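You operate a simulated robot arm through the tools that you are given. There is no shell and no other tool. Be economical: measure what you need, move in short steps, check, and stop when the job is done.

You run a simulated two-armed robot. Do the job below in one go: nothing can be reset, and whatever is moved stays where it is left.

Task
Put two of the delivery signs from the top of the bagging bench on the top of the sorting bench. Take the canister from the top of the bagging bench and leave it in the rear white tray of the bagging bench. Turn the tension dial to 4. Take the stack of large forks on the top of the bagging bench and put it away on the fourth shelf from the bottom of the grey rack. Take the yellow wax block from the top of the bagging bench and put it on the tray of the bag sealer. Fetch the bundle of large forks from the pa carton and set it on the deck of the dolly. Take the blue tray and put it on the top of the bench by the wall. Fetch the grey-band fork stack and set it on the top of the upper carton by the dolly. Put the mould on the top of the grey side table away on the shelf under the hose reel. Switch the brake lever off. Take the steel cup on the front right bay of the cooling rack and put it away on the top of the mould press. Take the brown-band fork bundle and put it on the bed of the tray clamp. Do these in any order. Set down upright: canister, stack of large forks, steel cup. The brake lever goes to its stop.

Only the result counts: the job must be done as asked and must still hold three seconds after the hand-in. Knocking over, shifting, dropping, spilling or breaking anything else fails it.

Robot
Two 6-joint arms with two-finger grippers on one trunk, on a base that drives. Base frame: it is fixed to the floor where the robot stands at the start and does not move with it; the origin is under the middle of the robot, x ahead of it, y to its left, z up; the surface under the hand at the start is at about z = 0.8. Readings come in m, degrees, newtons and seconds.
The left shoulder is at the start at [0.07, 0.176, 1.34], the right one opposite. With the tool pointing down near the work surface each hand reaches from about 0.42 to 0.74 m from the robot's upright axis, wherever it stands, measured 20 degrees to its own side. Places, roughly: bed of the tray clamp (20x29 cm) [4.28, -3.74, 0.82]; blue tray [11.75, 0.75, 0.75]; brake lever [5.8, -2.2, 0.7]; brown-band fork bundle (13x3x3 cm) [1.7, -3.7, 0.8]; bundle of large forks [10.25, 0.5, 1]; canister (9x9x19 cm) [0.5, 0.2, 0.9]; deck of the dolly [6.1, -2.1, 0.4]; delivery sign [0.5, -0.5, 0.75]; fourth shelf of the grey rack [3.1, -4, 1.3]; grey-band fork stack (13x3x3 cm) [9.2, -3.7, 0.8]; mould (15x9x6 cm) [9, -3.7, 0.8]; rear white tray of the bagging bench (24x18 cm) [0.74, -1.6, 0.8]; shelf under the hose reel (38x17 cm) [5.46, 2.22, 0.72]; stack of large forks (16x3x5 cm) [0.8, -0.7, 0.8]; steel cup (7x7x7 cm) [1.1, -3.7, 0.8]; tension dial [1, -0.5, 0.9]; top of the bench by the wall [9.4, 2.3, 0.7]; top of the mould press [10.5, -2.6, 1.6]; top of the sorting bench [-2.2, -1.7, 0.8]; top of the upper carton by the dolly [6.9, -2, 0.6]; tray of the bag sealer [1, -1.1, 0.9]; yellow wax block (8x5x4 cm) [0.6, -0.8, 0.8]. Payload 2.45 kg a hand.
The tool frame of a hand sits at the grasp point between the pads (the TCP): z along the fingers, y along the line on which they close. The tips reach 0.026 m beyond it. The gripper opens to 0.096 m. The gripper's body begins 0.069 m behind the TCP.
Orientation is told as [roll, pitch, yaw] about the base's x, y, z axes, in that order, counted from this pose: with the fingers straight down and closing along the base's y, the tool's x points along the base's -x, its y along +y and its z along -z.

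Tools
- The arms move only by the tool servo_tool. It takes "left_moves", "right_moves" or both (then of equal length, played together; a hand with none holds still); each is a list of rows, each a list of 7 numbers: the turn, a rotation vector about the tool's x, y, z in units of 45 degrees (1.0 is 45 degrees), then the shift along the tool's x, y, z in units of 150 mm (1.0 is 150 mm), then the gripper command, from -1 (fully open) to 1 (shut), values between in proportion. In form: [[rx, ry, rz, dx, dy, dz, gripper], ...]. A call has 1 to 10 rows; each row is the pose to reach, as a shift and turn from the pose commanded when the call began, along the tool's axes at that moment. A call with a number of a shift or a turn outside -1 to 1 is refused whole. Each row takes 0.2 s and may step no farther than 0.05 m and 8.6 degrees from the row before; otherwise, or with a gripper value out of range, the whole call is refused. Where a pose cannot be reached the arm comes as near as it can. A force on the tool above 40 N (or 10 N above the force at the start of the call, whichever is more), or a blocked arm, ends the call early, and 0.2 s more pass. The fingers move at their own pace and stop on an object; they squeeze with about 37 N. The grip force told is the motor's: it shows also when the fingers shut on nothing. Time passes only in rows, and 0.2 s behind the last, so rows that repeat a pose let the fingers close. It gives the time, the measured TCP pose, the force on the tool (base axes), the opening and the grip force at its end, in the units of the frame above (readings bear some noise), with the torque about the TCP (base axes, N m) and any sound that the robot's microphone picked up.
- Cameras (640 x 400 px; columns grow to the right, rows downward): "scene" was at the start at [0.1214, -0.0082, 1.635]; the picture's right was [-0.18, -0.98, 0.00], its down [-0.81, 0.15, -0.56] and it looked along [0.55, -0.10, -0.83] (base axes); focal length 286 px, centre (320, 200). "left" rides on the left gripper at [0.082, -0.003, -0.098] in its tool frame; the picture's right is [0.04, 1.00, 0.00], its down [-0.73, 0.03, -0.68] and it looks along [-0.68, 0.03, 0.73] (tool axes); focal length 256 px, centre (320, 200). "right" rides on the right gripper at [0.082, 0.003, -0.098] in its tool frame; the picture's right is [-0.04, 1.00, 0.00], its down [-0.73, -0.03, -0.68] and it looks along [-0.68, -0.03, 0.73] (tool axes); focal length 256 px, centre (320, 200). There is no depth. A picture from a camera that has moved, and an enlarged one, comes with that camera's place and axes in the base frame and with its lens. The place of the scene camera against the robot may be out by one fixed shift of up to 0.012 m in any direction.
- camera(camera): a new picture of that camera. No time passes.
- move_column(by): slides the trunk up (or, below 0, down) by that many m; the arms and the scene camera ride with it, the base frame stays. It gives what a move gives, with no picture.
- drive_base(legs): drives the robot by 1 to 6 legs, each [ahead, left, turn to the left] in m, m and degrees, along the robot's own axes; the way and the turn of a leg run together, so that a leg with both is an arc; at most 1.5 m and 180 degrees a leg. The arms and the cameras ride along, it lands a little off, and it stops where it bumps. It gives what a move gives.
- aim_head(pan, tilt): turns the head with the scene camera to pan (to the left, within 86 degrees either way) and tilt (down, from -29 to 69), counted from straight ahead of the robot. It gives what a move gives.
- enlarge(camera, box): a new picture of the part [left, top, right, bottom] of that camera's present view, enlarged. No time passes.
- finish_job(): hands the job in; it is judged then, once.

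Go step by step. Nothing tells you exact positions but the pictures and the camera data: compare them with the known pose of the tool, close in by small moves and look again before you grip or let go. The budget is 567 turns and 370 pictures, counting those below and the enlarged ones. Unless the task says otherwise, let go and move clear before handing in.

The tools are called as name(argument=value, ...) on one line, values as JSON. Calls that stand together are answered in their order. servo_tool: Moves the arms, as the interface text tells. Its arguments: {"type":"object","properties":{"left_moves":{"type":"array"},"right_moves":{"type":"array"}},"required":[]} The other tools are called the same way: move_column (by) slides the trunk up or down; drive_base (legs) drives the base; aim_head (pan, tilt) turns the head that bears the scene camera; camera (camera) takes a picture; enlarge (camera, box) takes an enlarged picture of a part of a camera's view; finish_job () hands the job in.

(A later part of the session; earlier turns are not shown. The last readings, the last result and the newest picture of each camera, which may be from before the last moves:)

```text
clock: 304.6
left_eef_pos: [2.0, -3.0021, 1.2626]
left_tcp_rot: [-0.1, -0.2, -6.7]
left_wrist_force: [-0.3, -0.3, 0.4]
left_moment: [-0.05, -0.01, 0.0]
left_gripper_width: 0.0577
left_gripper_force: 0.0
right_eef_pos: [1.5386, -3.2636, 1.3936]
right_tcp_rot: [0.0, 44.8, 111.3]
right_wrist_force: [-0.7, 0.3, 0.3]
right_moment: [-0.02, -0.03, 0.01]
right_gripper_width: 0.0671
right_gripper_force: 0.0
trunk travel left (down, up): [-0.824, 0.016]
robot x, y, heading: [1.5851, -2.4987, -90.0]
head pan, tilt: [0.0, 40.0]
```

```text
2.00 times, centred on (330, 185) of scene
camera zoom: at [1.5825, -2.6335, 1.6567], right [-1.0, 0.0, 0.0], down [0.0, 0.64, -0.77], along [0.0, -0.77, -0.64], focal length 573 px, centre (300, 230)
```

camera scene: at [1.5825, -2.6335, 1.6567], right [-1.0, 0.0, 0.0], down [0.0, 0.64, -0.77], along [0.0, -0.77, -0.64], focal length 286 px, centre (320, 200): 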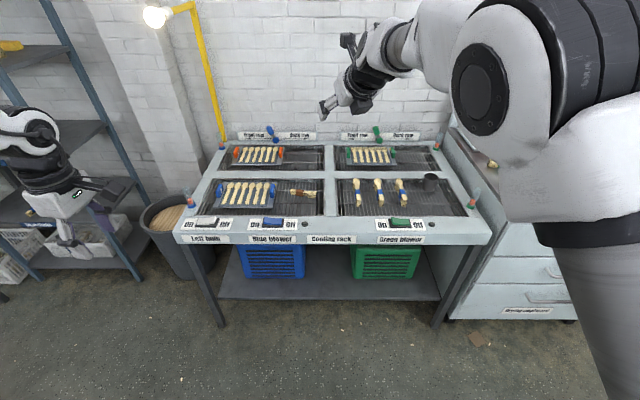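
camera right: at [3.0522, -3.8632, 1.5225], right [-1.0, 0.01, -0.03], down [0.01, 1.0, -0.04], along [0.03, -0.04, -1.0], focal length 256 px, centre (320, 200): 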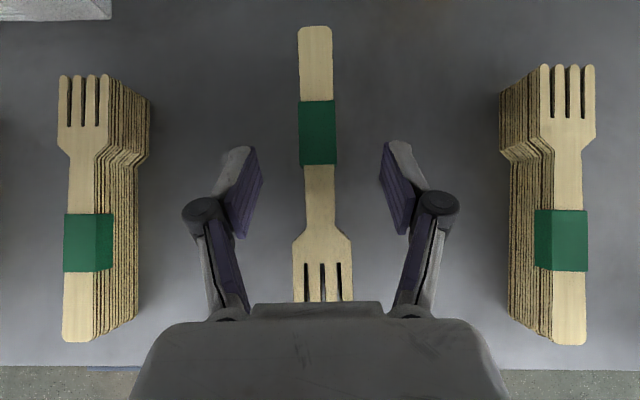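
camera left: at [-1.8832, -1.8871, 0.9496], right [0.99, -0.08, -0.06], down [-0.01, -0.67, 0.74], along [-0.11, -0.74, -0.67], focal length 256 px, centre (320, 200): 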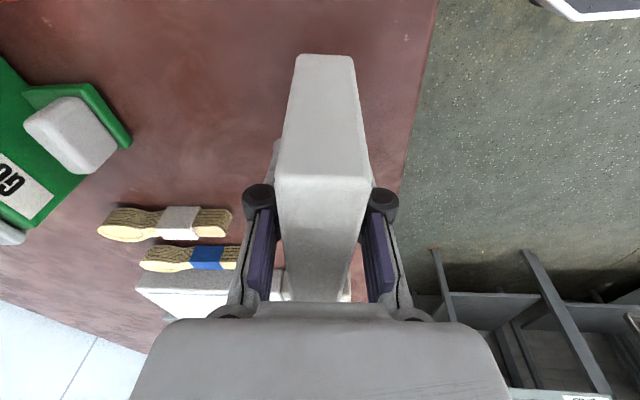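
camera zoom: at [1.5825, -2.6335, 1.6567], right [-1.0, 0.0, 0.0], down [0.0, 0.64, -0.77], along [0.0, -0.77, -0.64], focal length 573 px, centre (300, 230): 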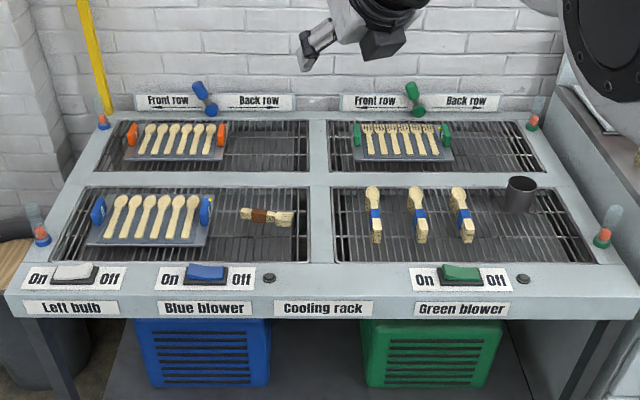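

Bundle near [1.66,-3.69], cup near [1.07,-3.71]. I'll test the left arm's forward reach in free air here.

servo_tool(left_moves=[[0, 0, 0, 0, -0.2, 0.2, -0.2], [0, 0, 0, 0, -0.4, 0.4, -0.2], [0, 0, 0, 0, -0.6, 0.6, -0.2], [0, 0, 0, 0, -0.8, 0.8, -0.2], [0, 0, 0, 0, -0.9, 1, -0.2], [0, 0, 0, 0, -0.9, 1, -0.2]])

servo_tool(left_moves=[[0, 0, 0, 0.2, 0, 0.2, -0.2], [0, 0, 0, 0.4, 0, 0.4, -0.2], [0, 0, 0, 0.6, 0, 0.6, -0.2], [0, 0, 0, 0.8, 0, 0.8, -0.2], [0, 0, 0, 0.9, 0, 0.9, -0.2], [0, 0, 0, 0.9, 0, 0.9, -0.2]])

```text
clock: 306.0
left_eef_pos: [1.9931, -3.1223, 1.1134]
left_tcp_rot: [-0.1, -0.5, -6.7]
left_wrist_force: [0.2, 0.2, -0.1]
left_moment: [-0.06, 0.0, 0.0]
left_gripper_width: 0.0577
left_gripper_force: 0.1
left hand out of reach, approached as far as the arm can: row 5, 6
right_eef_pos: [1.5392, -3.2631, 1.394]
right_tcp_rot: [0.1, 44.9, 111.4]
right_wrist_force: [-0.5, 0.4, -0.2]
right_moment: [-0.01, 0.0, 0.04]
right_gripper_width: 0.0669
right_gripper_force: 0.1
trunk travel left (down, up): [-0.824, 0.016]
robot x, y, heading: [1.5795, -2.5039, -89.9]
head pan, tilt: [0.0, 40.0]
```

```text
clock: 307.4
left_eef_pos: [1.8914, -3.0701, 0.976]
left_tcp_rot: [-0.8, -2.8, -6.6]
left_wrist_force: [-0.1, -0.3, 0.0]
left_moment: [0.0, 0.01, -0.01]
left_gripper_width: 0.0576
left_gripper_force: 0.0
left hand out of reach, approached as far as the arm can: row 1, 2, 3, 4, 5, 6
right_eef_pos: [1.5391, -3.265, 1.3928]
right_tcp_rot: [0.2, 44.7, 111.4]
right_wrist_force: [0.3, -1.1, 0.4]
right_moment: [0.06, 0.0, 0.01]
right_gripper_width: 0.0669
right_gripper_force: 0.0
trunk travel left (down, up): [-0.824, 0.016]
robot x, y, heading: [1.5855, -2.5057, -89.8]
head pan, tilt: [0.0, 40.0]
```

servo_tool(left_moves=[[0, 0, 0.18, 0, 0.2, -0.2, -0.2], [0, 0, 0.36, 0, 0.4, -0.3, -0.2], [0, 0, 0.54, 0, 0.5, -0.3, -0.2], [0, 0, 0.72, 0, 0.5, -0.3, -0.2], [0, 0, 0.9, 0, 0.5, -0.3, -0.2]])

servo_tool(left_moves=[[0, 0, 0.18, 0, 0, 0, -0.2], [0, 0, 0.36, 0, 0, 0, -0.2], [0, 0, 0.54, 0, 0, 0, -0.2], [0, 0, 0.72, 0, 0, 0, -0.2], [0, 0, 0.9, 0, 0, 0, -0.2]])

servo_tool(left_moves=[[0, 0, 0.18, 0, 0, 0, -0.2], [0, 0, 0.36, 0, 0, 0, -0.2], [0, 0, 0.54, 0, 0, 0, -0.2], [0, 0, 0.72, 0, 0, 0, -0.2], [0, 0, 0.9, 0, 0, 0, -0.2]])

servo_tool(left_moves=[[0, 0, 0.18, 0, 0, 0, -0.2], [0, 0, 0.36, 0, 0, 0, -0.2], [0, 0, 0.54, 0, 0, 0, -0.2], [0, 0, 0.72, 0, 0, 0, -0.2], [0, 0, 0.9, 0, 0, 0, -0.2]])

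```text
clock: 308.6
left_eef_pos: [1.8996, -2.9952, 1.0222]
left_tcp_rot: [-0.1, -0.1, -47.4]
left_wrist_force: [0.1, -0.1, -0.2]
left_moment: [0.0, 0.01, 0.02]
left_gripper_width: 0.0576
left_gripper_force: 0.1
right_eef_pos: [1.5392, -3.2635, 1.3935]
right_tcp_rot: [0.1, 44.8, 111.4]
right_wrist_force: [-0.2, 0.8, -0.1]
right_moment: [0.02, 0.03, 0.02]
right_gripper_width: 0.0674
right_gripper_force: 0.1
trunk travel left (down, up): [-0.824, 0.016]
robot x, y, heading: [1.5854, -2.5046, -89.8]
head pan, tilt: [0.0, 40.0]
```

```text
clock: 309.8
left_eef_pos: [1.901, -2.9957, 1.022]
left_tcp_rot: [0.1, 0.0, -87.8]
left_wrist_force: [-0.1, 0.3, -0.2]
left_moment: [-0.04, 0.01, 0.02]
left_gripper_width: 0.0578
left_gripper_force: 0.0
right_eef_pos: [1.5391, -3.2641, 1.395]
right_tcp_rot: [0.2, 44.9, 111.4]
right_wrist_force: [0.7, -0.5, -0.2]
right_moment: [-0.02, 0.02, 0.01]
right_gripper_width: 0.0672
right_gripper_force: 0.0
trunk travel left (down, up): [-0.824, 0.016]
robot x, y, heading: [1.5846, -2.5023, -89.8]
head pan, tilt: [0.0, 40.0]
```

```text
clock: 311.0
left_eef_pos: [1.9014, -2.9669, 1.0104]
left_tcp_rot: [1.0, -0.3, -128.2]
left_wrist_force: [0.3, -0.3, 0.3]
left_moment: [0.02, 0.0, -0.01]
left_gripper_width: 0.0575
left_gripper_force: 0.1
left hand out of reach, approached as far as the arm can: row 3, 4, 5
right_eef_pos: [1.5386, -3.264, 1.3931]
right_tcp_rot: [0.1, 44.8, 111.5]
right_wrist_force: [-0.7, -0.2, -1.0]
right_moment: [-0.03, 0.0, 0.0]
right_gripper_width: 0.0671
right_gripper_force: 0.0
trunk travel left (down, up): [-0.824, 0.016]
robot x, y, heading: [1.5804, -2.5009, -89.9]
head pan, tilt: [0.0, 40.0]
```

```text
clock: 312.2
left_eef_pos: [1.8885, -2.9376, 0.9941]
left_tcp_rot: [0.9, 0.0, -168.7]
left_wrist_force: [0.3, -0.3, 0.1]
left_moment: [-0.02, 0.01, 0.01]
left_gripper_width: 0.0576
left_gripper_force: 0.2
left hand out of reach, approached as far as the arm can: row 1, 2, 3, 4, 5
right_eef_pos: [1.5392, -3.2642, 1.3935]
right_tcp_rot: [0.1, 44.9, 111.4]
right_wrist_force: [0.1, 0.1, 0.3]
right_moment: [0.0, 0.02, -0.02]
right_gripper_width: 0.0672
right_gripper_force: 0.0
trunk travel left (down, up): [-0.824, 0.016]
robot x, y, heading: [1.5801, -2.5062, -89.8]
head pan, tilt: [0.0, 40.0]
```

servo_tool(left_moves=[[0, 0, -0.18, 0, 0, 0, -0.2], [0, 0, -0.36, 0, 0, 0, -0.2], [0, 0, -0.54, 0, 0, 0, -0.2], [0, 0, -0.72, 0, 0, 0, -0.2], [0, 0, -0.9, 0, 0, 0, -0.2]])

servo_tool(left_moves=[[0, 0, -0.18, 0, 0, 0, -0.2], [0, 0, -0.36, 0, 0, 0, -0.2], [0, 0, -0.54, 0, 0, 0, -0.2], [0, 0, -0.72, 0, 0, 0, -0.2], [0, 0, -0.85, 0, 0, 0, -0.2]])

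servo_tool(left_moves=[[0, 0, 0, -0.25, 0, 0, -0.2], [0, 0, 0, -0.5, 0, 0, -0.2], [0, 0, 0, -0.75, 0, 0, -0.2], [0, 0, 0, -1, 0, 0, -0.2], [0, 0, 0, -1, 0, 0, -0.2]])

servo_tool(left_moves=[[0, 0, 0, -0.25, 0, 0.1, -0.2], [0, 0, 0, -0.5, 0, 0.2, -0.2], [0, 0, 0, -0.75, 0, 0.3, -0.2], [0, 0, 0, -0.75, 0, 0.5, -0.2]])

```text
clock: 313.4
left_eef_pos: [1.8896, -2.9376, 0.9933]
left_tcp_rot: [-0.1, 0.0, -128.0]
left_wrist_force: [-0.3, 0.5, 0.0]
left_moment: [0.02, 0.02, -0.01]
left_gripper_width: 0.0577
left_gripper_force: 0.1
right_eef_pos: [1.5392, -3.2647, 1.3931]
right_tcp_rot: [0.2, 44.8, 111.4]
right_wrist_force: [1.0, -0.2, -0.1]
right_moment: [-0.03, -0.05, 0.0]
right_gripper_width: 0.0672
right_gripper_force: 0.0
trunk travel left (down, up): [-0.824, 0.016]
robot x, y, heading: [1.5824, -2.5044, -89.7]
head pan, tilt: [0.0, 40.0]
```

```text
clock: 314.6
left_eef_pos: [1.8905, -2.9377, 0.9933]
left_tcp_rot: [0.1, 0.0, -89.8]
left_wrist_force: [0.2, -0.1, -0.7]
left_moment: [-0.01, 0.0, -0.01]
left_gripper_width: 0.0576
left_gripper_force: 0.1
right_eef_pos: [1.5394, -3.2656, 1.3942]
right_tcp_rot: [0.2, 44.8, 111.4]
right_wrist_force: [-0.5, -1.2, 1.1]
right_moment: [0.02, 0.0, -0.04]
right_gripper_width: 0.0672
right_gripper_force: 0.0
trunk travel left (down, up): [-0.824, 0.016]
robot x, y, heading: [1.5844, -2.5013, -90.0]
head pan, tilt: [0.0, 40.0]
```

```text
clock: 315.8
left_eef_pos: [1.8994, -3.0651, 0.9944]
left_tcp_rot: [1.7, -0.6, -89.1]
left_wrist_force: [-0.6, 0.2, 0.2]
left_moment: [-0.04, -0.03, -0.01]
left_gripper_width: 0.0575
left_gripper_force: 0.1
left hand out of reach, approached as far as the arm can: row 3, 4, 5
right_eef_pos: [1.5377, -3.2646, 1.3937]
right_tcp_rot: [0.2, 44.8, 111.4]
right_wrist_force: [0.0, -0.4, -0.5]
right_moment: [0.02, -0.01, 0.02]
right_gripper_width: 0.0674
right_gripper_force: 0.0
trunk travel left (down, up): [-0.824, 0.016]
robot x, y, heading: [1.5784, -2.5009, -89.8]
head pan, tilt: [0.0, 40.0]
```

```text
clock: 316.8
left_eef_pos: [1.9134, -3.1147, 0.9269]
left_tcp_rot: [5.2, -1.9, -89.4]
left_wrist_force: [0.5, 0.6, -0.4]
left_moment: [0.05, 0.02, -0.02]
left_gripper_width: 0.0574
left_gripper_force: 0.1
left hand out of reach, approached as far as the arm can: row 1, 2, 3, 4
right_eef_pos: [1.5391, -3.2641, 1.3933]
right_tcp_rot: [0.2, 44.8, 111.4]
right_wrist_force: [0.6, 1.0, -0.2]
right_moment: [0.02, 0.01, 0.02]
right_gripper_width: 0.0672
right_gripper_force: 0.1
trunk travel left (down, up): [-0.824, 0.016]
robot x, y, heading: [1.584, -2.5043, -89.7]
head pan, tilt: [0.0, 40.0]
```

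Left arm's reach is limited; the right hand will do the picking. Park left, and bring the right hand upright (fingers down).

servo_tool(left_moves=[[0, 0, 0, 0.25, 0, -0.1, -0.2], [0.06, 0.02, 0, 0.5, 0, -0.2, -0.2], [0.115, 0.042, 0, 0.75, 0, -0.3, -0.2], [0.115, 0.042, 0, 0.95, 0, -0.4, -0.2], [0.115, 0.042, 0, 0.95, 0, -0.5, -0.2], [0.115, 0.042, 0, 0.95, 0, -0.5, -0.2]], right_moves=[[0, -0.17, 0, 0, 0, 0, -0.4], [0, -0.34, 0, 0, 0, 0, -0.4], [0, -0.51, 0, 0, 0, 0, -0.4], [0, -0.68, 0, 0, 0, 0, -0.4], [0, -0.85, 0, 0, 0, 0, -0.4], [0, -0.996, 0, 0, 0, 0, -0.4]])

servo_tool(right_moves=[[0, 0, -0.17, 0, 0, 0, -0.4], [0, 0, -0.34, 0, 0, 0.2, -0.4], [0, 0, -0.51, 0, 0, 0.4, -0.4], [0, 0, -0.68, 0, 0, 0.6, -0.4], [0, 0, -0.85, 0, 0, 0.8, -0.4], [0, 0, -0.95, 0, 0, 0.95, -0.4]])

servo_tool(right_moves=[[0, 0, -0.15, 0, 0, 0.2, -0.4], [0, 0, -0.3, 0, 0, 0.4, -0.4], [0, 0, -0.45, 0, 0, 0.6, -0.4], [0, 0, -0.58, 0, 0, 0.8, -0.4], [0, 0, -0.58, 0, 0, 0.8, -0.4]])

```text
clock: 318.2
left_eef_pos: [1.907, -2.972, 0.9987]
left_tcp_rot: [-0.1, -0.1, -89.4]
left_wrist_force: [-0.1, -0.3, 0.4]
left_moment: [0.03, 0.05, -0.01]
left_gripper_width: 0.0577
left_gripper_force: 0.0
right_eef_pos: [1.5073, -3.2009, 1.3754]
right_tcp_rot: [0.1, 2.4, 111.3]
right_wrist_force: [0.0, 0.6, -0.1]
right_moment: [0.02, 0.0, 0.04]
right_gripper_width: 0.067
right_gripper_force: 0.0
right hand out of reach, approached as far as the arm can: row 4, 5, 6
trunk travel left (down, up): [-0.824, 0.016]
robot x, y, heading: [1.5785, -2.5037, -90.0]
head pan, tilt: [0.0, 40.0]
```

```text
clock: 319.6
left_eef_pos: [1.9058, -2.9718, 0.9999]
left_tcp_rot: [0.0, -0.1, -89.4]
left_wrist_force: [-0.2, 0.2, 0.2]
left_moment: [0.04, -0.01, 0.0]
left_gripper_width: 0.0574
left_gripper_force: 0.0
right_eef_pos: [1.5057, -3.2, 1.2339]
right_tcp_rot: [0.1, -0.1, 154.1]
right_wrist_force: [-0.6, 0.1, 0.3]
right_moment: [0.04, 0.01, -0.01]
right_gripper_width: 0.0673
right_gripper_force: 0.0
right hand out of reach, approached as far as the arm can: row 1
trunk travel left (down, up): [-0.824, 0.016]
robot x, y, heading: [1.5808, -2.503, -90.0]
head pan, tilt: [0.0, 40.0]
```

```text
clock: 320.8
left_eef_pos: [1.904, -2.9711, 1.0003]
left_tcp_rot: [0.0, -0.1, -89.5]
left_wrist_force: [-0.5, -1.0, -0.4]
left_moment: [-0.01, 0.01, 0.0]
left_gripper_width: 0.0575
left_gripper_force: 0.1
right_eef_pos: [1.5067, -3.2002, 1.1151]
right_tcp_rot: [0.0, -0.2, -179.8]
right_wrist_force: [0.3, 0.3, -0.4]
right_moment: [0.02, 0.01, -0.02]
right_gripper_width: 0.0673
right_gripper_force: 0.1
trunk travel left (down, up): [-0.824, 0.016]
robot x, y, heading: [1.5835, -2.5029, -89.7]
head pan, tilt: [0.0, 40.0]
```

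drive_base(legs=[[0, 0.15, -0.3], [0.47, 0, 0]])

camera(camera="right")

camera(camera="scene")

```text
clock: 324.6
left_eef_pos: [2.0548, -3.4392, 1.0012]
left_tcp_rot: [0.1, -0.1, -89.5]
left_wrist_force: [-0.2, -0.2, 0.0]
left_moment: [0.0, 0.01, 0.0]
left_gripper_width: 0.0575
left_gripper_force: 0.2
right_eef_pos: [1.6557, -3.6659, 1.1142]
right_tcp_rot: [0.1, -0.2, 180.0]
right_wrist_force: [-0.8, -0.4, 0.4]
right_moment: [-0.01, 0.02, -0.01]
right_gripper_width: 0.0673
right_gripper_force: 0.1
trunk travel left (down, up): [-0.824, 0.016]
robot x, y, heading: [1.7319, -2.9694, -90.0]
head pan, tilt: [0.0, 40.0]
```

```text
265 pictures are left
camera right: at [1.7366, -3.6696, 1.2138], right [-0.04, -1.0, 0.0], down [-0.73, 0.03, 0.68], along [-0.68, 0.03, -0.73], focal length 256 px, centre (320, 200)
```

right: 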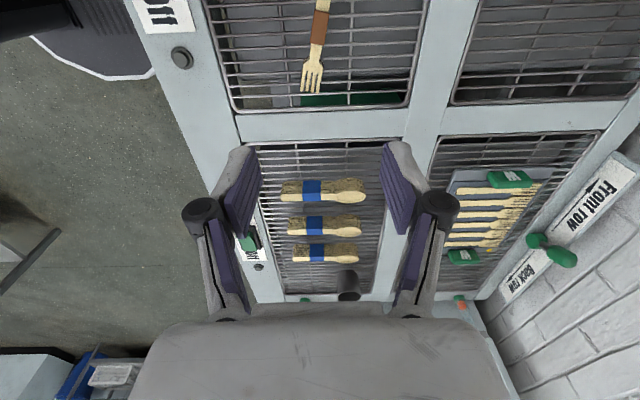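

```text
264 pictures are left
camera scene: at [1.7329, -3.0997, 1.6568], right [-1.0, 0.0, 0.0], down [0.0, 0.64, -0.77], along [0.0, -0.77, -0.64], focal length 286 px, centre (320, 200)
```

scene: 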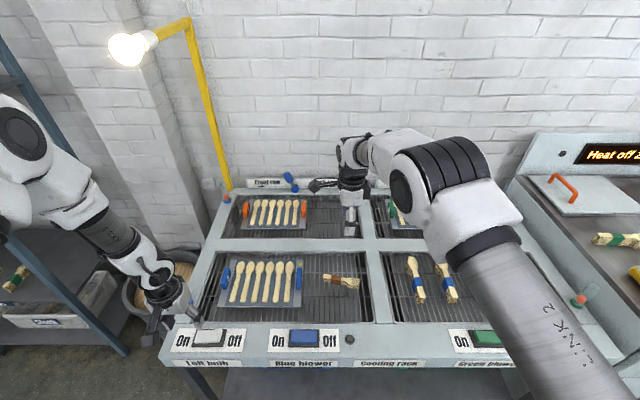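

servo_tool(right_moves=[[0, 0, 0.18, 0.04, 0, 0.3, -0.4], [0, 0, 0.18, 0.04, -0.03, 0.6, -0.4], [0, 0, 0.18, 0.04, -0.03, 0.9, -0.4], [0, 0, 0.18, 0.04, -0.03, 1, -0.4], [0, 0, 0.18, 0.04, -0.03, 1, -0.4]])

camera(camera="right")

```text
clock: 325.8
left_eef_pos: [2.0536, -3.4391, 1.0004]
left_tcp_rot: [0.0, -0.1, -89.7]
left_wrist_force: [-0.3, -0.3, -0.2]
left_moment: [-0.03, 0.0, -0.02]
left_gripper_width: 0.0574
left_gripper_force: 0.0
right_eef_pos: [1.6603, -3.6626, 0.9653]
right_tcp_rot: [-0.1, -0.1, 171.8]
right_wrist_force: [0.2, 0.9, 0.4]
right_moment: [-0.02, 0.0, -0.04]
right_gripper_width: 0.067
right_gripper_force: 0.1
trunk travel left (down, up): [-0.824, 0.016]
robot x, y, heading: [1.7312, -2.9717, -90.0]
head pan, tilt: [0.0, 40.0]
```

```text
263 pictures are left
camera right: at [1.7416, -3.6777, 1.0629], right [-0.18, -0.98, 0.0], down [-0.72, 0.13, 0.68], along [-0.67, 0.12, -0.73], focal length 256 px, centre (320, 200)
```

right: 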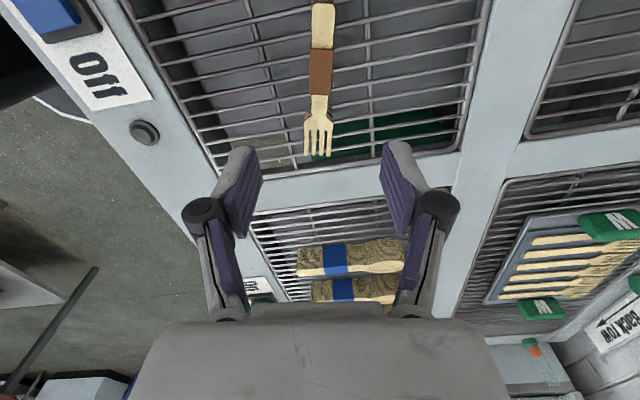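

servo_tool(right_moves=[[0, 0, 0, 0.02, 0, 0.3, -0.4], [0, 0, 0, 0.02, 0, 0.6, -0.4], [0, 0, 0, 0.02, 0, 0.75, -0.4], [0, 0, 0, 0.02, 0, 0.86, -0.4], [0, 0, 0, 0.02, 0, 0.86, -0.4]])

camera(camera="right")

enlarge(camera="scene", box=[250, 200, 430, 340])

```text
clock: 327.0
left_eef_pos: [2.0542, -3.4408, 0.9993]
left_tcp_rot: [0.0, 0.0, -89.5]
left_wrist_force: [0.3, 0.6, -0.6]
left_moment: [0.01, -0.01, -0.01]
left_gripper_width: 0.0574
left_gripper_force: 0.0
right_eef_pos: [1.6532, -3.6464, 0.8482]
right_tcp_rot: [-0.1, -0.1, 171.8]
right_wrist_force: [0.4, 0.4, 0.4]
right_moment: [-0.02, -0.01, 0.0]
right_gripper_width: 0.0672
right_gripper_force: 0.1
right hand out of reach, approached as far as the arm can: row 2, 3, 4, 5
trunk travel left (down, up): [-0.824, 0.016]
robot x, y, heading: [1.731, -2.9699, -90.0]
head pan, tilt: [0.0, 40.0]
```

```text
262 pictures are left
camera right: at [1.7332, -3.6608, 0.9462], right [-0.18, -0.98, 0.0], down [-0.72, 0.13, 0.68], along [-0.67, 0.12, -0.73], focal length 256 px, centre (320, 200)
```

right: 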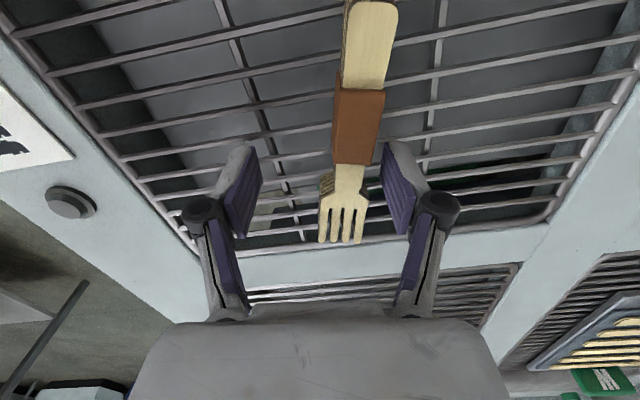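

```text
2.86 times, centred on (340, 270) of scene
camera zoom: at [1.7329, -3.1012, 1.6566], right [-1.0, 0.0, 0.0], down [0.0, 0.64, -0.77], along [0.0, -0.77, -0.64], focal length 818 px, centre (263, 0)
```

zoom: 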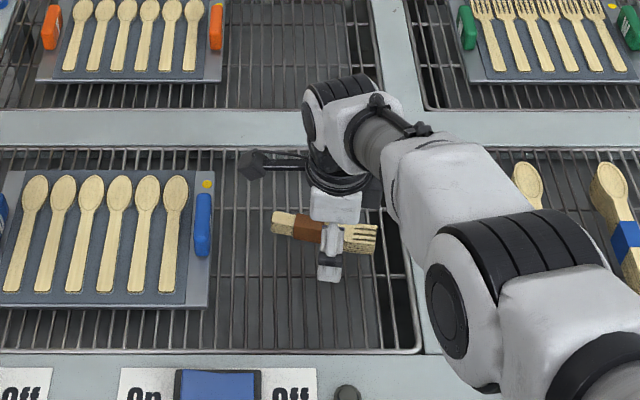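

drive_base(legs=[[0.03, 0, 0]])

camera(camera="right")

```text
clock: 327.8
left_eef_pos: [2.0546, -3.4647, 1.0022]
left_tcp_rot: [0.1, -0.4, -89.5]
left_wrist_force: [-0.2, 1.7, 0.7]
left_moment: [-0.04, 0.01, 0.0]
left_gripper_width: 0.0578
left_gripper_force: 0.1
right_eef_pos: [1.6538, -3.6714, 0.8511]
right_tcp_rot: [0.4, -0.2, 171.9]
right_wrist_force: [0.2, -0.1, 0.6]
right_moment: [-0.06, -0.01, 0.0]
right_gripper_width: 0.0673
right_gripper_force: 0.0
trunk travel left (down, up): [-0.824, 0.016]
robot x, y, heading: [1.7329, -3.0046, -90.3]
head pan, tilt: [0.0, 40.0]
```

```text
260 pictures are left
camera right: at [1.7335, -3.686, 0.9502], right [-0.18, -0.98, 0.01], down [-0.72, 0.14, 0.68], along [-0.67, 0.12, -0.73], focal length 256 px, centre (320, 200)
```

right: 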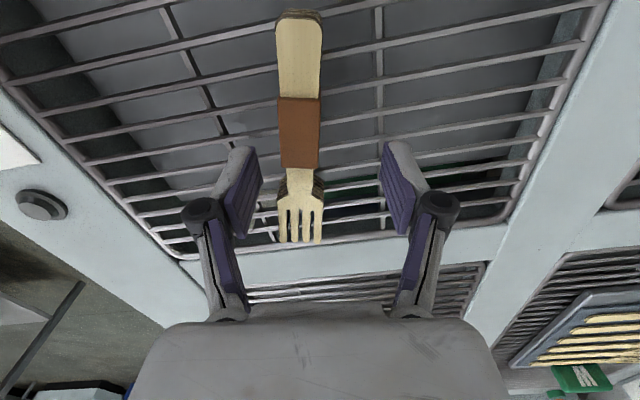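

servo_tool(right_moves=[[0, 0, 0, 0.07, -0.04, 0, -0.4], [0, 0, 0, 0.13, -0.08, 0, -0.4], [0, 0, 0, 0.13, -0.08, 0.06, -0.4], [0, 0, 0, 0.13, -0.08, 0.11, -0.4], [0, 0, 0, 0.13, -0.08, 0.11, -0.4]])

camera(camera="right")

```text
clock: 328.8
left_eef_pos: [2.0555, -3.4684, 1.0006]
left_tcp_rot: [0.1, -0.2, -89.5]
left_wrist_force: [-0.2, 0.5, 0.8]
left_moment: [-0.01, -0.02, -0.02]
left_gripper_width: 0.0577
left_gripper_force: 0.0
right_eef_pos: [1.6751, -3.6638, 0.8403]
right_tcp_rot: [0.4, 0.1, 171.9]
right_wrist_force: [0.5, 2.6, 7.2]
right_moment: [0.32, -0.07, -0.02]
right_gripper_width: 0.0689
right_gripper_force: 1.9
right hand out of reach, approached as far as the arm can: row 4, 5
trunk travel left (down, up): [-0.824, 0.016]
robot x, y, heading: [1.7326, -3.0003, -90.0]
head pan, tilt: [0.0, 40.0]
stopped in row 5 (right hand): the force on the tool passed its limit at 56 N (the readings are from after the stop); the commanded pose is now the measured one
```

```text
259 pictures are left
camera right: at [1.7552, -3.6777, 0.9391], right [-0.18, -0.98, 0.01], down [-0.72, 0.14, 0.68], along [-0.67, 0.12, -0.74], focal length 256 px, centre (320, 200)
```

right: 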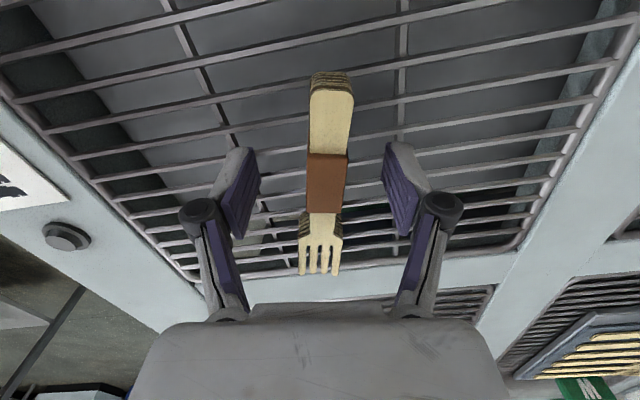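

servo_tool(right_moves=[[0, 0, 0, 0, 0.03, -0.03, -0.4], [0, 0, 0, 0, 0.03, -0.03, 1], [0, 0, 0, 0, 0.03, -0.03, 1], [0, 0, 0, 0, 0.03, -0.03, 1]])

servo_tool(right_moves=[[0, 0, 0, 0, 0, -0.2, 1], [0, 0, 0, 0, 0, -0.5, 1], [0, 0, 0, 0, 0, -0.8, 1], [0, 0, 0, 0, 0, -1, 1]])

camera(camera="right")

```text
clock: 329.8
left_eef_pos: [2.0548, -3.4684, 1.0003]
left_tcp_rot: [0.0, -0.2, -89.5]
left_wrist_force: [-0.1, -0.6, 0.3]
left_moment: [-0.02, -0.03, 0.03]
left_gripper_width: 0.0576
left_gripper_force: 0.0
right_eef_pos: [1.674, -3.6693, 0.8453]
right_tcp_rot: [0.5, 0.1, 171.8]
right_wrist_force: [-0.3, 0.6, 15.7]
right_moment: [0.18, -0.01, 0.02]
right_gripper_width: 0.0145
right_gripper_force: 36.5
trunk travel left (down, up): [-0.824, 0.016]
robot x, y, heading: [1.7329, -2.9996, -90.0]
head pan, tilt: [0.0, 40.0]
```

```text
clock: 330.8
left_eef_pos: [2.0541, -3.4703, 1.001]
left_tcp_rot: [0.0, 0.0, -89.5]
left_wrist_force: [0.8, 1.2, 0.3]
left_moment: [0.01, 0.0, 0.02]
left_gripper_width: 0.0576
left_gripper_force: 0.0
right_eef_pos: [1.675, -3.6679, 0.9929]
right_tcp_rot: [0.2, -0.1, 171.8]
right_wrist_force: [0.2, 0.4, -0.4]
right_moment: [-0.01, 0.0, -0.01]
right_gripper_width: 0.0142
right_gripper_force: 37.4
trunk travel left (down, up): [-0.824, 0.016]
robot x, y, heading: [1.7324, -2.998, -90.1]
head pan, tilt: [0.0, 40.0]
```

```text
258 pictures are left
camera right: at [1.7543, -3.6831, 1.0918], right [-0.18, -0.98, 0.0], down [-0.72, 0.13, 0.68], along [-0.67, 0.12, -0.73], focal length 256 px, centre (320, 200)
```

right: 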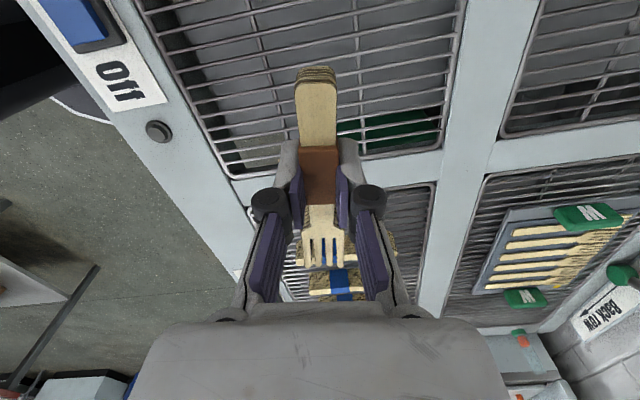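

servo_tool(right_moves=[[0, 0, 0, 0, 0, -0.3, 1], [0, 0, 0, 0, 0, -0.6, 1], [0, 0, 0, 0, 0, -0.8, 1]])

drive_base(legs=[[-0.5, 0, 0], [0, 1.5, 0], [0, 1.1, 0]])

camera(camera="scene")

```text
clock: 331.6
left_eef_pos: [2.0542, -3.4698, 1.0]
left_tcp_rot: [0.0, -0.1, -89.5]
left_wrist_force: [0.2, -0.3, 0.3]
left_moment: [-0.03, 0.02, 0.03]
left_gripper_width: 0.0573
left_gripper_force: 0.1
right_eef_pos: [1.6744, -3.6681, 1.1132]
right_tcp_rot: [0.2, 0.1, 171.9]
right_wrist_force: [-0.3, -0.9, 0.8]
right_moment: [0.03, -0.02, -0.02]
right_gripper_width: 0.0145
right_gripper_force: 37.3
trunk travel left (down, up): [-0.824, 0.016]
robot x, y, heading: [1.7309, -3.0043, -90.1]
head pan, tilt: [0.0, 40.0]
```

```text
clock: 346.8
left_eef_pos: [4.6591, -2.9653, 1.0]
left_tcp_rot: [0.0, -0.2, -89.5]
left_wrist_force: [0.3, -0.3, -0.3]
left_moment: [0.02, 0.02, 0.0]
left_gripper_width: 0.0574
left_gripper_force: 0.1
right_eef_pos: [4.2811, -3.1657, 1.1118]
right_tcp_rot: [0.1, 0.1, 171.9]
right_wrist_force: [-0.3, 0.7, 0.0]
right_moment: [0.0, -0.04, -0.06]
right_gripper_width: 0.0143
right_gripper_force: 36.9
trunk travel left (down, up): [-0.824, 0.016]
robot x, y, heading: [4.3341, -2.5014, -89.8]
head pan, tilt: [0.0, 40.0]
```

```text
257 pictures are left
camera scene: at [4.3377, -2.628, 1.6566], right [-1.0, 0.0, 0.0], down [0.0, 0.64, -0.77], along [0.0, -0.77, -0.64], focal length 286 px, centre (320, 200)
```

scene: 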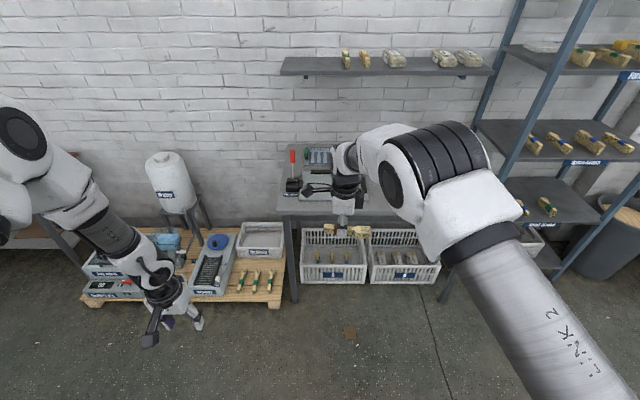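

camera(camera="right")

enlarge(camera="scene", box=[260, 130, 440, 240])

```text
256 pictures are left
camera right: at [4.3602, -3.1802, 1.2116], right [-0.18, -0.98, 0.0], down [-0.72, 0.13, 0.68], along [-0.67, 0.12, -0.74], focal length 256 px, centre (320, 200)
```

right: 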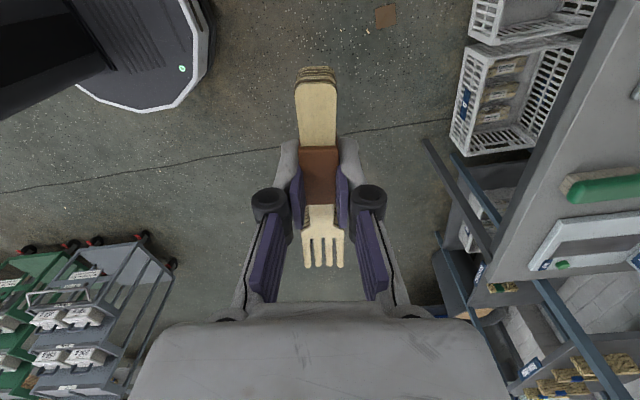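

```text
3.56 times, centred on (350, 185) of scene
camera zoom: at [4.3377, -2.628, 1.6566], right [-1.0, 0.0, 0.0], down [0.0, 0.64, -0.77], along [0.0, -0.77, -0.64], focal length 1019 px, centre (213, 253)
```

zoom: 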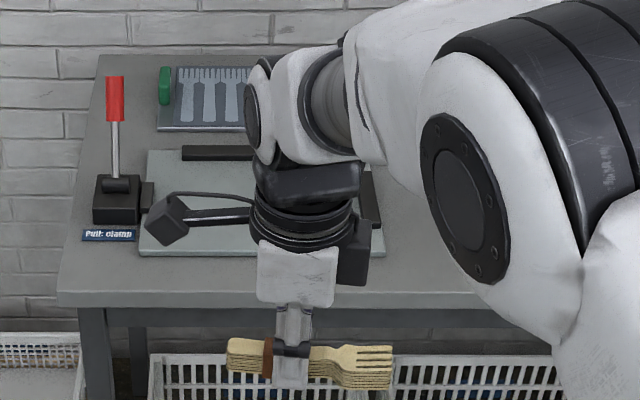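

drive_base(legs=[[0.57, -0.015, -0.2]])

camera(camera="right")

camera(camera="scene")

```text
clock: 350.1
left_eef_pos: [4.6469, -3.5373, 1.0006]
left_tcp_rot: [0.0, -0.1, -89.4]
left_wrist_force: [-0.2, -0.2, 0.2]
left_moment: [-0.01, 0.04, 0.02]
left_gripper_width: 0.0578
left_gripper_force: 0.1
right_eef_pos: [4.2656, -3.7366, 1.1144]
right_tcp_rot: [0.3, 0.0, 172.0]
right_wrist_force: [0.6, -0.7, 0.3]
right_moment: [-0.02, 0.0, -0.03]
right_gripper_width: 0.0142
right_gripper_force: 36.9
trunk travel left (down, up): [-0.824, 0.016]
robot x, y, heading: [4.32, -3.0679, -89.8]
head pan, tilt: [0.0, 40.0]
```

```text
254 pictures are left
camera right: at [4.3467, -3.7501, 1.2122], right [-0.18, -0.98, 0.0], down [-0.72, 0.13, 0.68], along [-0.67, 0.12, -0.74], focal length 256 px, centre (320, 200)
```

right: 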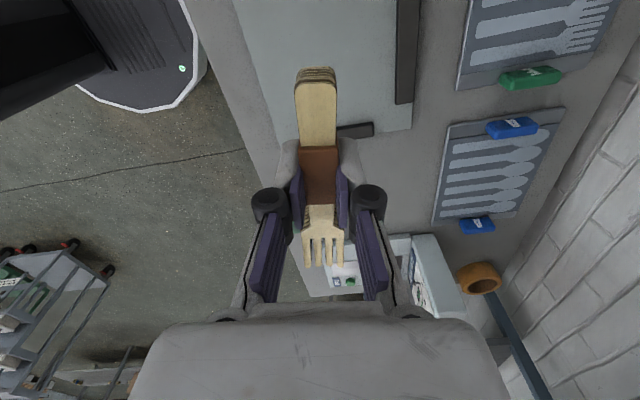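

```text
253 pictures are left
camera scene: at [4.3248, -3.1975, 1.6567], right [-1.0, 0.0, 0.0], down [0.0, 0.64, -0.77], along [0.0, -0.77, -0.64], focal length 286 px, centre (320, 200)
```

scene: 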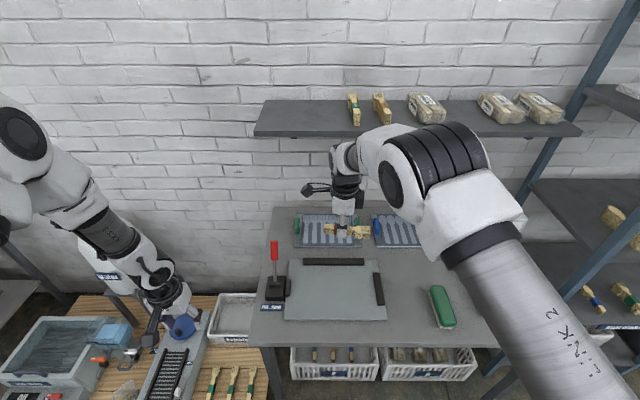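

servo_tool(right_moves=[[0, 0, 0, 0.05, 0, 0.3, 1], [0, 0, 0, 0.05, 0, 0.6, 1], [0, 0, 0, 0.05, 0, 0.9, 1], [0, 0, 0, 0.05, 0, 1, 1]])

servo_tool(right_moves=[[0, 0, 0, 0, 0, 0.3, 1], [0, 0, 0, 0, 0, 0.5, 1], [0, 0, 0, 0, 0, 0.62, 1], [0, 0, 0, 0, 0, 0.62, 1]])

enlarge(camera="scene", box=[250, 220, 450, 340])

```text
clock: 351.1
left_eef_pos: [4.6476, -3.5371, 0.9995]
left_tcp_rot: [-0.1, -0.2, -89.4]
left_wrist_force: [-0.5, -0.4, -0.7]
left_moment: [-0.03, 0.0, 0.02]
left_gripper_width: 0.0577
left_gripper_force: 0.0
right_eef_pos: [4.2745, -3.7388, 0.9624]
right_tcp_rot: [0.2, 0.1, 172.0]
right_wrist_force: [-0.7, 0.6, 0.0]
right_moment: [0.01, -0.02, 0.03]
right_gripper_width: 0.0142
right_gripper_force: 37.1
trunk travel left (down, up): [-0.824, 0.016]
robot x, y, heading: [4.3247, -3.0696, -89.9]
head pan, tilt: [0.0, 40.0]
```

```text
clock: 352.1
left_eef_pos: [4.6477, -3.5378, 0.998]
left_tcp_rot: [0.0, -0.1, -89.4]
left_wrist_force: [-0.3, -0.2, -0.2]
left_moment: [-0.02, -0.01, 0.0]
left_gripper_width: 0.0577
left_gripper_force: 0.1
right_eef_pos: [4.2744, -3.7383, 0.8701]
right_tcp_rot: [0.3, 0.0, 172.0]
right_wrist_force: [0.4, -0.9, -0.8]
right_moment: [0.01, -0.02, 0.01]
right_gripper_width: 0.0143
right_gripper_force: 37.1
trunk travel left (down, up): [-0.824, 0.016]
robot x, y, heading: [4.3237, -3.0675, -90.0]
head pan, tilt: [0.0, 40.0]
```

```text
3.20 times, centred on (350, 280) of scene
camera zoom: at [4.3248, -3.1992, 1.6565], right [-1.0, 0.0, 0.0], down [0.0, 0.64, -0.77], along [0.0, -0.77, -0.64], focal length 917 px, centre (224, -56)
```

zoom: 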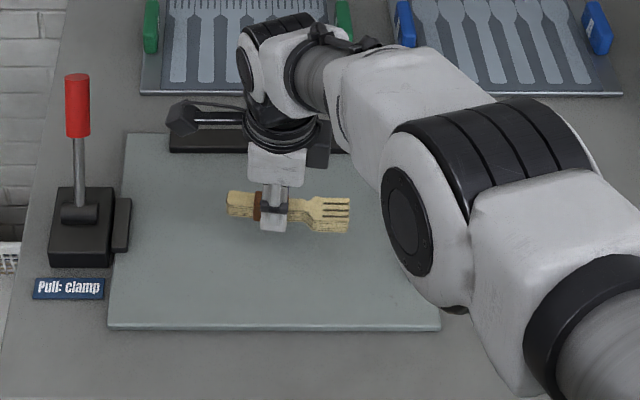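

servo_tool(right_moves=[[0, 0, 0, 0, 0, 0.04, 1], [0, 0, 0, 0, 0, 0.08, 1], [0, 0, 0, 0, 0, 0.11, 1], [0, 0, 0, 0, 0, 0.14, 1]])

```text
clock: 353.1
left_eef_pos: [4.6469, -3.537, 1.0012]
left_tcp_rot: [-0.1, -0.2, -89.4]
left_wrist_force: [-0.3, -0.2, -0.3]
left_moment: [0.02, -0.04, 0.01]
left_gripper_width: 0.0574
left_gripper_force: 0.1
right_eef_pos: [4.2734, -3.737, 0.8511]
right_tcp_rot: [0.1, 0.2, 172.0]
right_wrist_force: [-0.7, 0.1, 0.2]
right_moment: [-0.01, -0.01, -0.01]
right_gripper_width: 0.0142
right_gripper_force: 37.2
trunk travel left (down, up): [-0.824, 0.016]
robot x, y, heading: [4.3247, -3.0686, -90.0]
head pan, tilt: [0.0, 40.0]
```

servo_tool(right_moves=[[0, 0, 0, 0, 0, 0.03, 1], [0, 0, 0, 0, 0, 0.05, 1], [0, 0, 0, 0, 0, 0.07, 1], [0, 0, 0, 0, 0, 0.09, 1]])

```text
clock: 354.1
left_eef_pos: [4.6475, -3.537, 1.0008]
left_tcp_rot: [0.0, -0.1, -89.4]
left_wrist_force: [-0.3, 0.2, -0.4]
left_moment: [0.02, -0.01, -0.03]
left_gripper_width: 0.0574
left_gripper_force: 0.1
right_eef_pos: [4.2717, -3.7328, 0.8406]
right_tcp_rot: [0.2, 0.1, 171.9]
right_wrist_force: [-0.2, -0.2, 0.4]
right_moment: [0.0, -0.02, -0.02]
right_gripper_width: 0.0144
right_gripper_force: 36.8
right hand out of reach, approached as far as the arm can: row 1, 2, 3, 4
trunk travel left (down, up): [-0.824, 0.016]
robot x, y, heading: [4.3225, -3.0685, -90.0]
head pan, tilt: [0.0, 40.0]
```

drive_base(legs=[[0.03, 0, 0]])

servo_tool(right_moves=[[0, 0, 0, 0, 0, 0.02, 1], [0, 0, 0, 0, 0, 0.04, 1], [0, 0, 0, 0, 0, 0.06, 1], [0, 0, 0, 0, 0, 0.08, 1]])

enlarge(camera="scene", box=[250, 220, 450, 340])

```text
clock: 354.9
left_eef_pos: [4.6466, -3.5629, 1.0021]
left_tcp_rot: [0.0, -0.3, -89.3]
left_wrist_force: [-0.1, 0.2, 0.2]
left_moment: [-0.03, 0.01, -0.02]
left_gripper_width: 0.0576
left_gripper_force: 0.0
right_eef_pos: [4.2713, -3.7607, 0.8427]
right_tcp_rot: [0.5, 0.1, 172.1]
right_wrist_force: [0.5, -0.1, -0.1]
right_moment: [-0.05, -0.03, 0.01]
right_gripper_width: 0.0142
right_gripper_force: 36.8
trunk travel left (down, up): [-0.824, 0.016]
robot x, y, heading: [4.3231, -3.0958, -89.8]
head pan, tilt: [0.0, 40.0]
```

```text
clock: 355.9
left_eef_pos: [4.6477, -3.564, 1.001]
left_tcp_rot: [0.0, -0.3, -89.4]
left_wrist_force: [0.3, 0.2, -0.6]
left_moment: [0.02, -0.02, 0.03]
left_gripper_width: 0.0574
left_gripper_force: 0.1
right_eef_pos: [4.2694, -3.7588, 0.8382]
right_tcp_rot: [0.7, 0.3, 172.0]
right_wrist_force: [4.4, -8.5, 34.8]
right_moment: [0.04, 0.11, 0.03]
right_gripper_width: 0.0145
right_gripper_force: 36.7
right hand out of reach, approached as far as the arm can: row 3, 4
trunk travel left (down, up): [-0.824, 0.016]
robot x, y, heading: [4.3219, -3.0975, -89.6]
head pan, tilt: [0.0, 40.0]
```

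```text
3.20 times, centred on (350, 280) of scene
camera zoom: at [4.3263, -3.2238, 1.6574], right [-1.0, 0.0, 0.0], down [0.0, 0.64, -0.77], along [0.0, -0.77, -0.64], focal length 917 px, centre (224, -56)
```

zoom: 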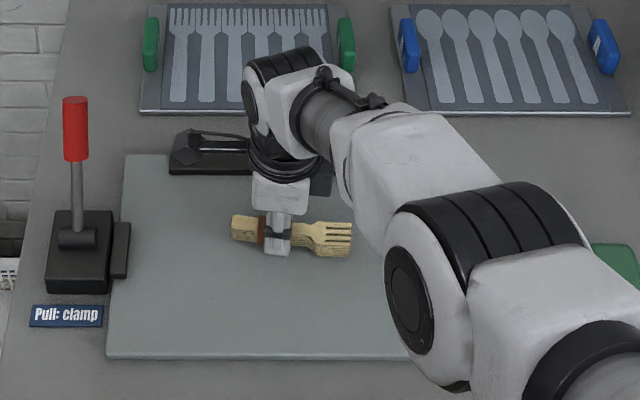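

servo_tool(right_moves=[[0, 0, 0, 0, 0, -0.03, 1], [0, 0, 0, 0, 0, -0.03, 0.2], [0, 0, 0, 0, 0, -0.03, 0], [0, 0, 0, 0, 0, -0.03, -0.1], [0, 0, 0, 0, 0, -0.3, -0.1], [0, 0, 0, 0, 0, -0.6, -0.1], [0, 0, 0, 0, 0, -0.9, -0.1]])

servo_tool(right_moves=[[0, 0, 0, 0, 0, -0.3, -0.1], [0, 0, 0, 0, 0, -0.6, -0.1], [0, 0, 0, 0, 0, -0.9, -0.1]])

drive_base(legs=[[-0.6, 0, 0]])

camera(camera="scene")

```text
clock: 357.5
left_eef_pos: [4.6475, -3.5659, 1.0003]
left_tcp_rot: [0.1, -0.2, -89.3]
left_wrist_force: [0.5, 0.2, -0.1]
left_moment: [-0.02, -0.02, 0.01]
left_gripper_width: 0.0576
left_gripper_force: 0.0
right_eef_pos: [4.2683, -3.7576, 0.9671]
right_tcp_rot: [0.1, 0.0, 172.0]
right_wrist_force: [-0.4, 0.9, 0.3]
right_moment: [0.04, -0.03, 0.0]
right_gripper_width: 0.0531
right_gripper_force: 0.0
trunk travel left (down, up): [-0.824, 0.016]
robot x, y, heading: [4.3233, -3.097, -89.7]
head pan, tilt: [0.0, 40.0]
```

```text
clock: 358.3
left_eef_pos: [4.6464, -3.5661, 0.9995]
left_tcp_rot: [0.0, -0.1, -89.4]
left_wrist_force: [0.5, 0.5, 0.3]
left_moment: [-0.03, 0.02, -0.02]
left_gripper_width: 0.0578
left_gripper_force: 0.1
right_eef_pos: [4.27, -3.7566, 1.1037]
right_tcp_rot: [0.2, 0.0, 171.9]
right_wrist_force: [0.4, 0.1, 1.1]
right_moment: [0.02, -0.01, 0.0]
right_gripper_width: 0.0527
right_gripper_force: 0.0
trunk travel left (down, up): [-0.824, 0.016]
robot x, y, heading: [4.3258, -3.0969, -90.0]
head pan, tilt: [0.0, 40.0]
```

```text
clock: 361.7
left_eef_pos: [4.6463, -2.9613, 0.9987]
left_tcp_rot: [0.0, -0.1, -89.5]
left_wrist_force: [1.0, -0.3, -0.2]
left_moment: [0.03, 0.01, 0.04]
left_gripper_width: 0.0577
left_gripper_force: 0.1
right_eef_pos: [4.2674, -3.1559, 1.1033]
right_tcp_rot: [0.1, 0.0, 172.1]
right_wrist_force: [0.3, 0.7, 0.4]
right_moment: [0.05, -0.02, 0.02]
right_gripper_width: 0.0528
right_gripper_force: 0.1
trunk travel left (down, up): [-0.824, 0.016]
robot x, y, heading: [4.324, -2.4954, -89.8]
head pan, tilt: [0.0, 40.0]
```

```text
250 pictures are left
camera scene: at [4.3235, -2.6251, 1.6564], right [-1.0, 0.0, 0.0], down [0.0, 0.64, -0.77], along [0.0, -0.77, -0.64], focal length 286 px, centre (320, 200)
```

scene: 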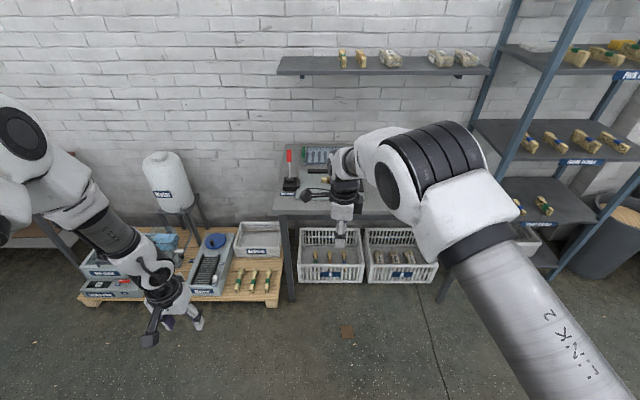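

Brown bundle placed. The cup must go to z≈1.6, so I'll test how high the right hand can go with fingers down (free air here).

servo_tool(right_moves=[[0, 0, 0, 0, -0.2, -0.25, -0.1], [0, 0, 0, 0, -0.4, -0.5, -0.1], [0, 0, 0, 0, -0.6, -0.75, -0.1], [0, 0, 0, 0, -0.7, -1, -0.1]])

servo_tool(right_moves=[[0, 0, 0, 0, 0, -0.25, -0.1], [0, 0, 0, 0, 0, -0.5, -0.1], [0, 0, 0, 0, 0, -0.75, -0.1], [0, 0, 0, 0, 0, -1, -0.1]])

servo_tool(right_moves=[[0, 0, 0, 0, 0, -0.25, -0.1], [0, 0, 0, 0, 0, -0.5, -0.1], [0, 0, 0, 0, 0, -0.75, -0.1], [0, 0, 0, 0, 0, -1, -0.1]])

servo_tool(right_moves=[[0, 0, 0, 0, 0, -0.25, -0.1], [0, 0, 0, 0, 0, -0.5, -0.1], [0, 0, 0, 0, 0, -0.75, -0.1], [0, 0, 0, 0, 0, -1, -0.1]])

```text
clock: 362.6
left_eef_pos: [4.6458, -2.9632, 0.9993]
left_tcp_rot: [0.0, -0.1, -89.4]
left_wrist_force: [1.1, -0.3, -0.2]
left_moment: [0.01, 0.01, 0.03]
left_gripper_width: 0.0577
left_gripper_force: 0.0
right_eef_pos: [4.2417, -3.0552, 1.1289]
right_tcp_rot: [-11.4, -0.2, 170.3]
right_wrist_force: [0.4, 0.2, -0.5]
right_moment: [0.0, 0.03, 0.0]
right_gripper_width: 0.0526
right_gripper_force: 0.1
right hand out of reach, approached as far as the arm can: row 2, 3, 4
trunk travel left (down, up): [-0.824, 0.016]
robot x, y, heading: [4.3232, -2.4947, -89.7]
head pan, tilt: [0.0, 40.0]
stopped in row 4 (right hand): the arm was blocked; the commanded pose is now the measured one
```

```text
clock: 363.6
left_eef_pos: [4.6454, -2.9617, 1.0006]
left_tcp_rot: [0.1, -0.1, -89.4]
left_wrist_force: [0.2, 0.6, 0.6]
left_moment: [0.0, 0.03, 0.02]
left_gripper_width: 0.0573
left_gripper_force: 0.2
right_eef_pos: [4.2409, -3.0839, 1.2772]
right_tcp_rot: [-11.2, -0.4, 170.6]
right_wrist_force: [0.0, -0.1, 0.5]
right_moment: [0.0, -0.03, 0.04]
right_gripper_width: 0.0528
right_gripper_force: 0.0
trunk travel left (down, up): [-0.824, 0.016]
robot x, y, heading: [4.3177, -2.4945, -89.9]
head pan, tilt: [0.0, 40.0]
```

```text
clock: 364.6
left_eef_pos: [4.6453, -2.9615, 0.9992]
left_tcp_rot: [-0.1, -0.1, -89.5]
left_wrist_force: [0.4, 0.2, 0.4]
left_moment: [0.04, 0.04, 0.0]
left_gripper_width: 0.0575
left_gripper_force: 0.1
right_eef_pos: [4.2354, -3.1139, 1.4234]
right_tcp_rot: [-11.5, -0.3, 170.6]
right_wrist_force: [-0.2, 0.2, -0.4]
right_moment: [0.03, 0.0, 0.0]
right_gripper_width: 0.0528
right_gripper_force: 0.0
trunk travel left (down, up): [-0.824, 0.016]
robot x, y, heading: [4.3177, -2.4946, -89.9]
head pan, tilt: [0.0, 40.0]
```

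```text
clock: 365.6
left_eef_pos: [4.6455, -2.9614, 0.9999]
left_tcp_rot: [0.0, -0.1, -89.5]
left_wrist_force: [-0.9, -0.3, -0.1]
left_moment: [-0.01, 0.03, -0.01]
left_gripper_width: 0.0578
left_gripper_force: 0.2
right_eef_pos: [4.2172, -3.084, 1.4928]
right_tcp_rot: [-11.3, -0.3, 170.6]
right_wrist_force: [-0.2, 0.1, 0.7]
right_moment: [0.01, 0.03, 0.0]
right_gripper_width: 0.0529
right_gripper_force: 0.1
right hand out of reach, approached as far as the arm can: row 1, 2, 3, 4
trunk travel left (down, up): [-0.824, 0.016]
robot x, y, heading: [4.3211, -2.4938, -89.8]
head pan, tilt: [0.0, 40.0]
```

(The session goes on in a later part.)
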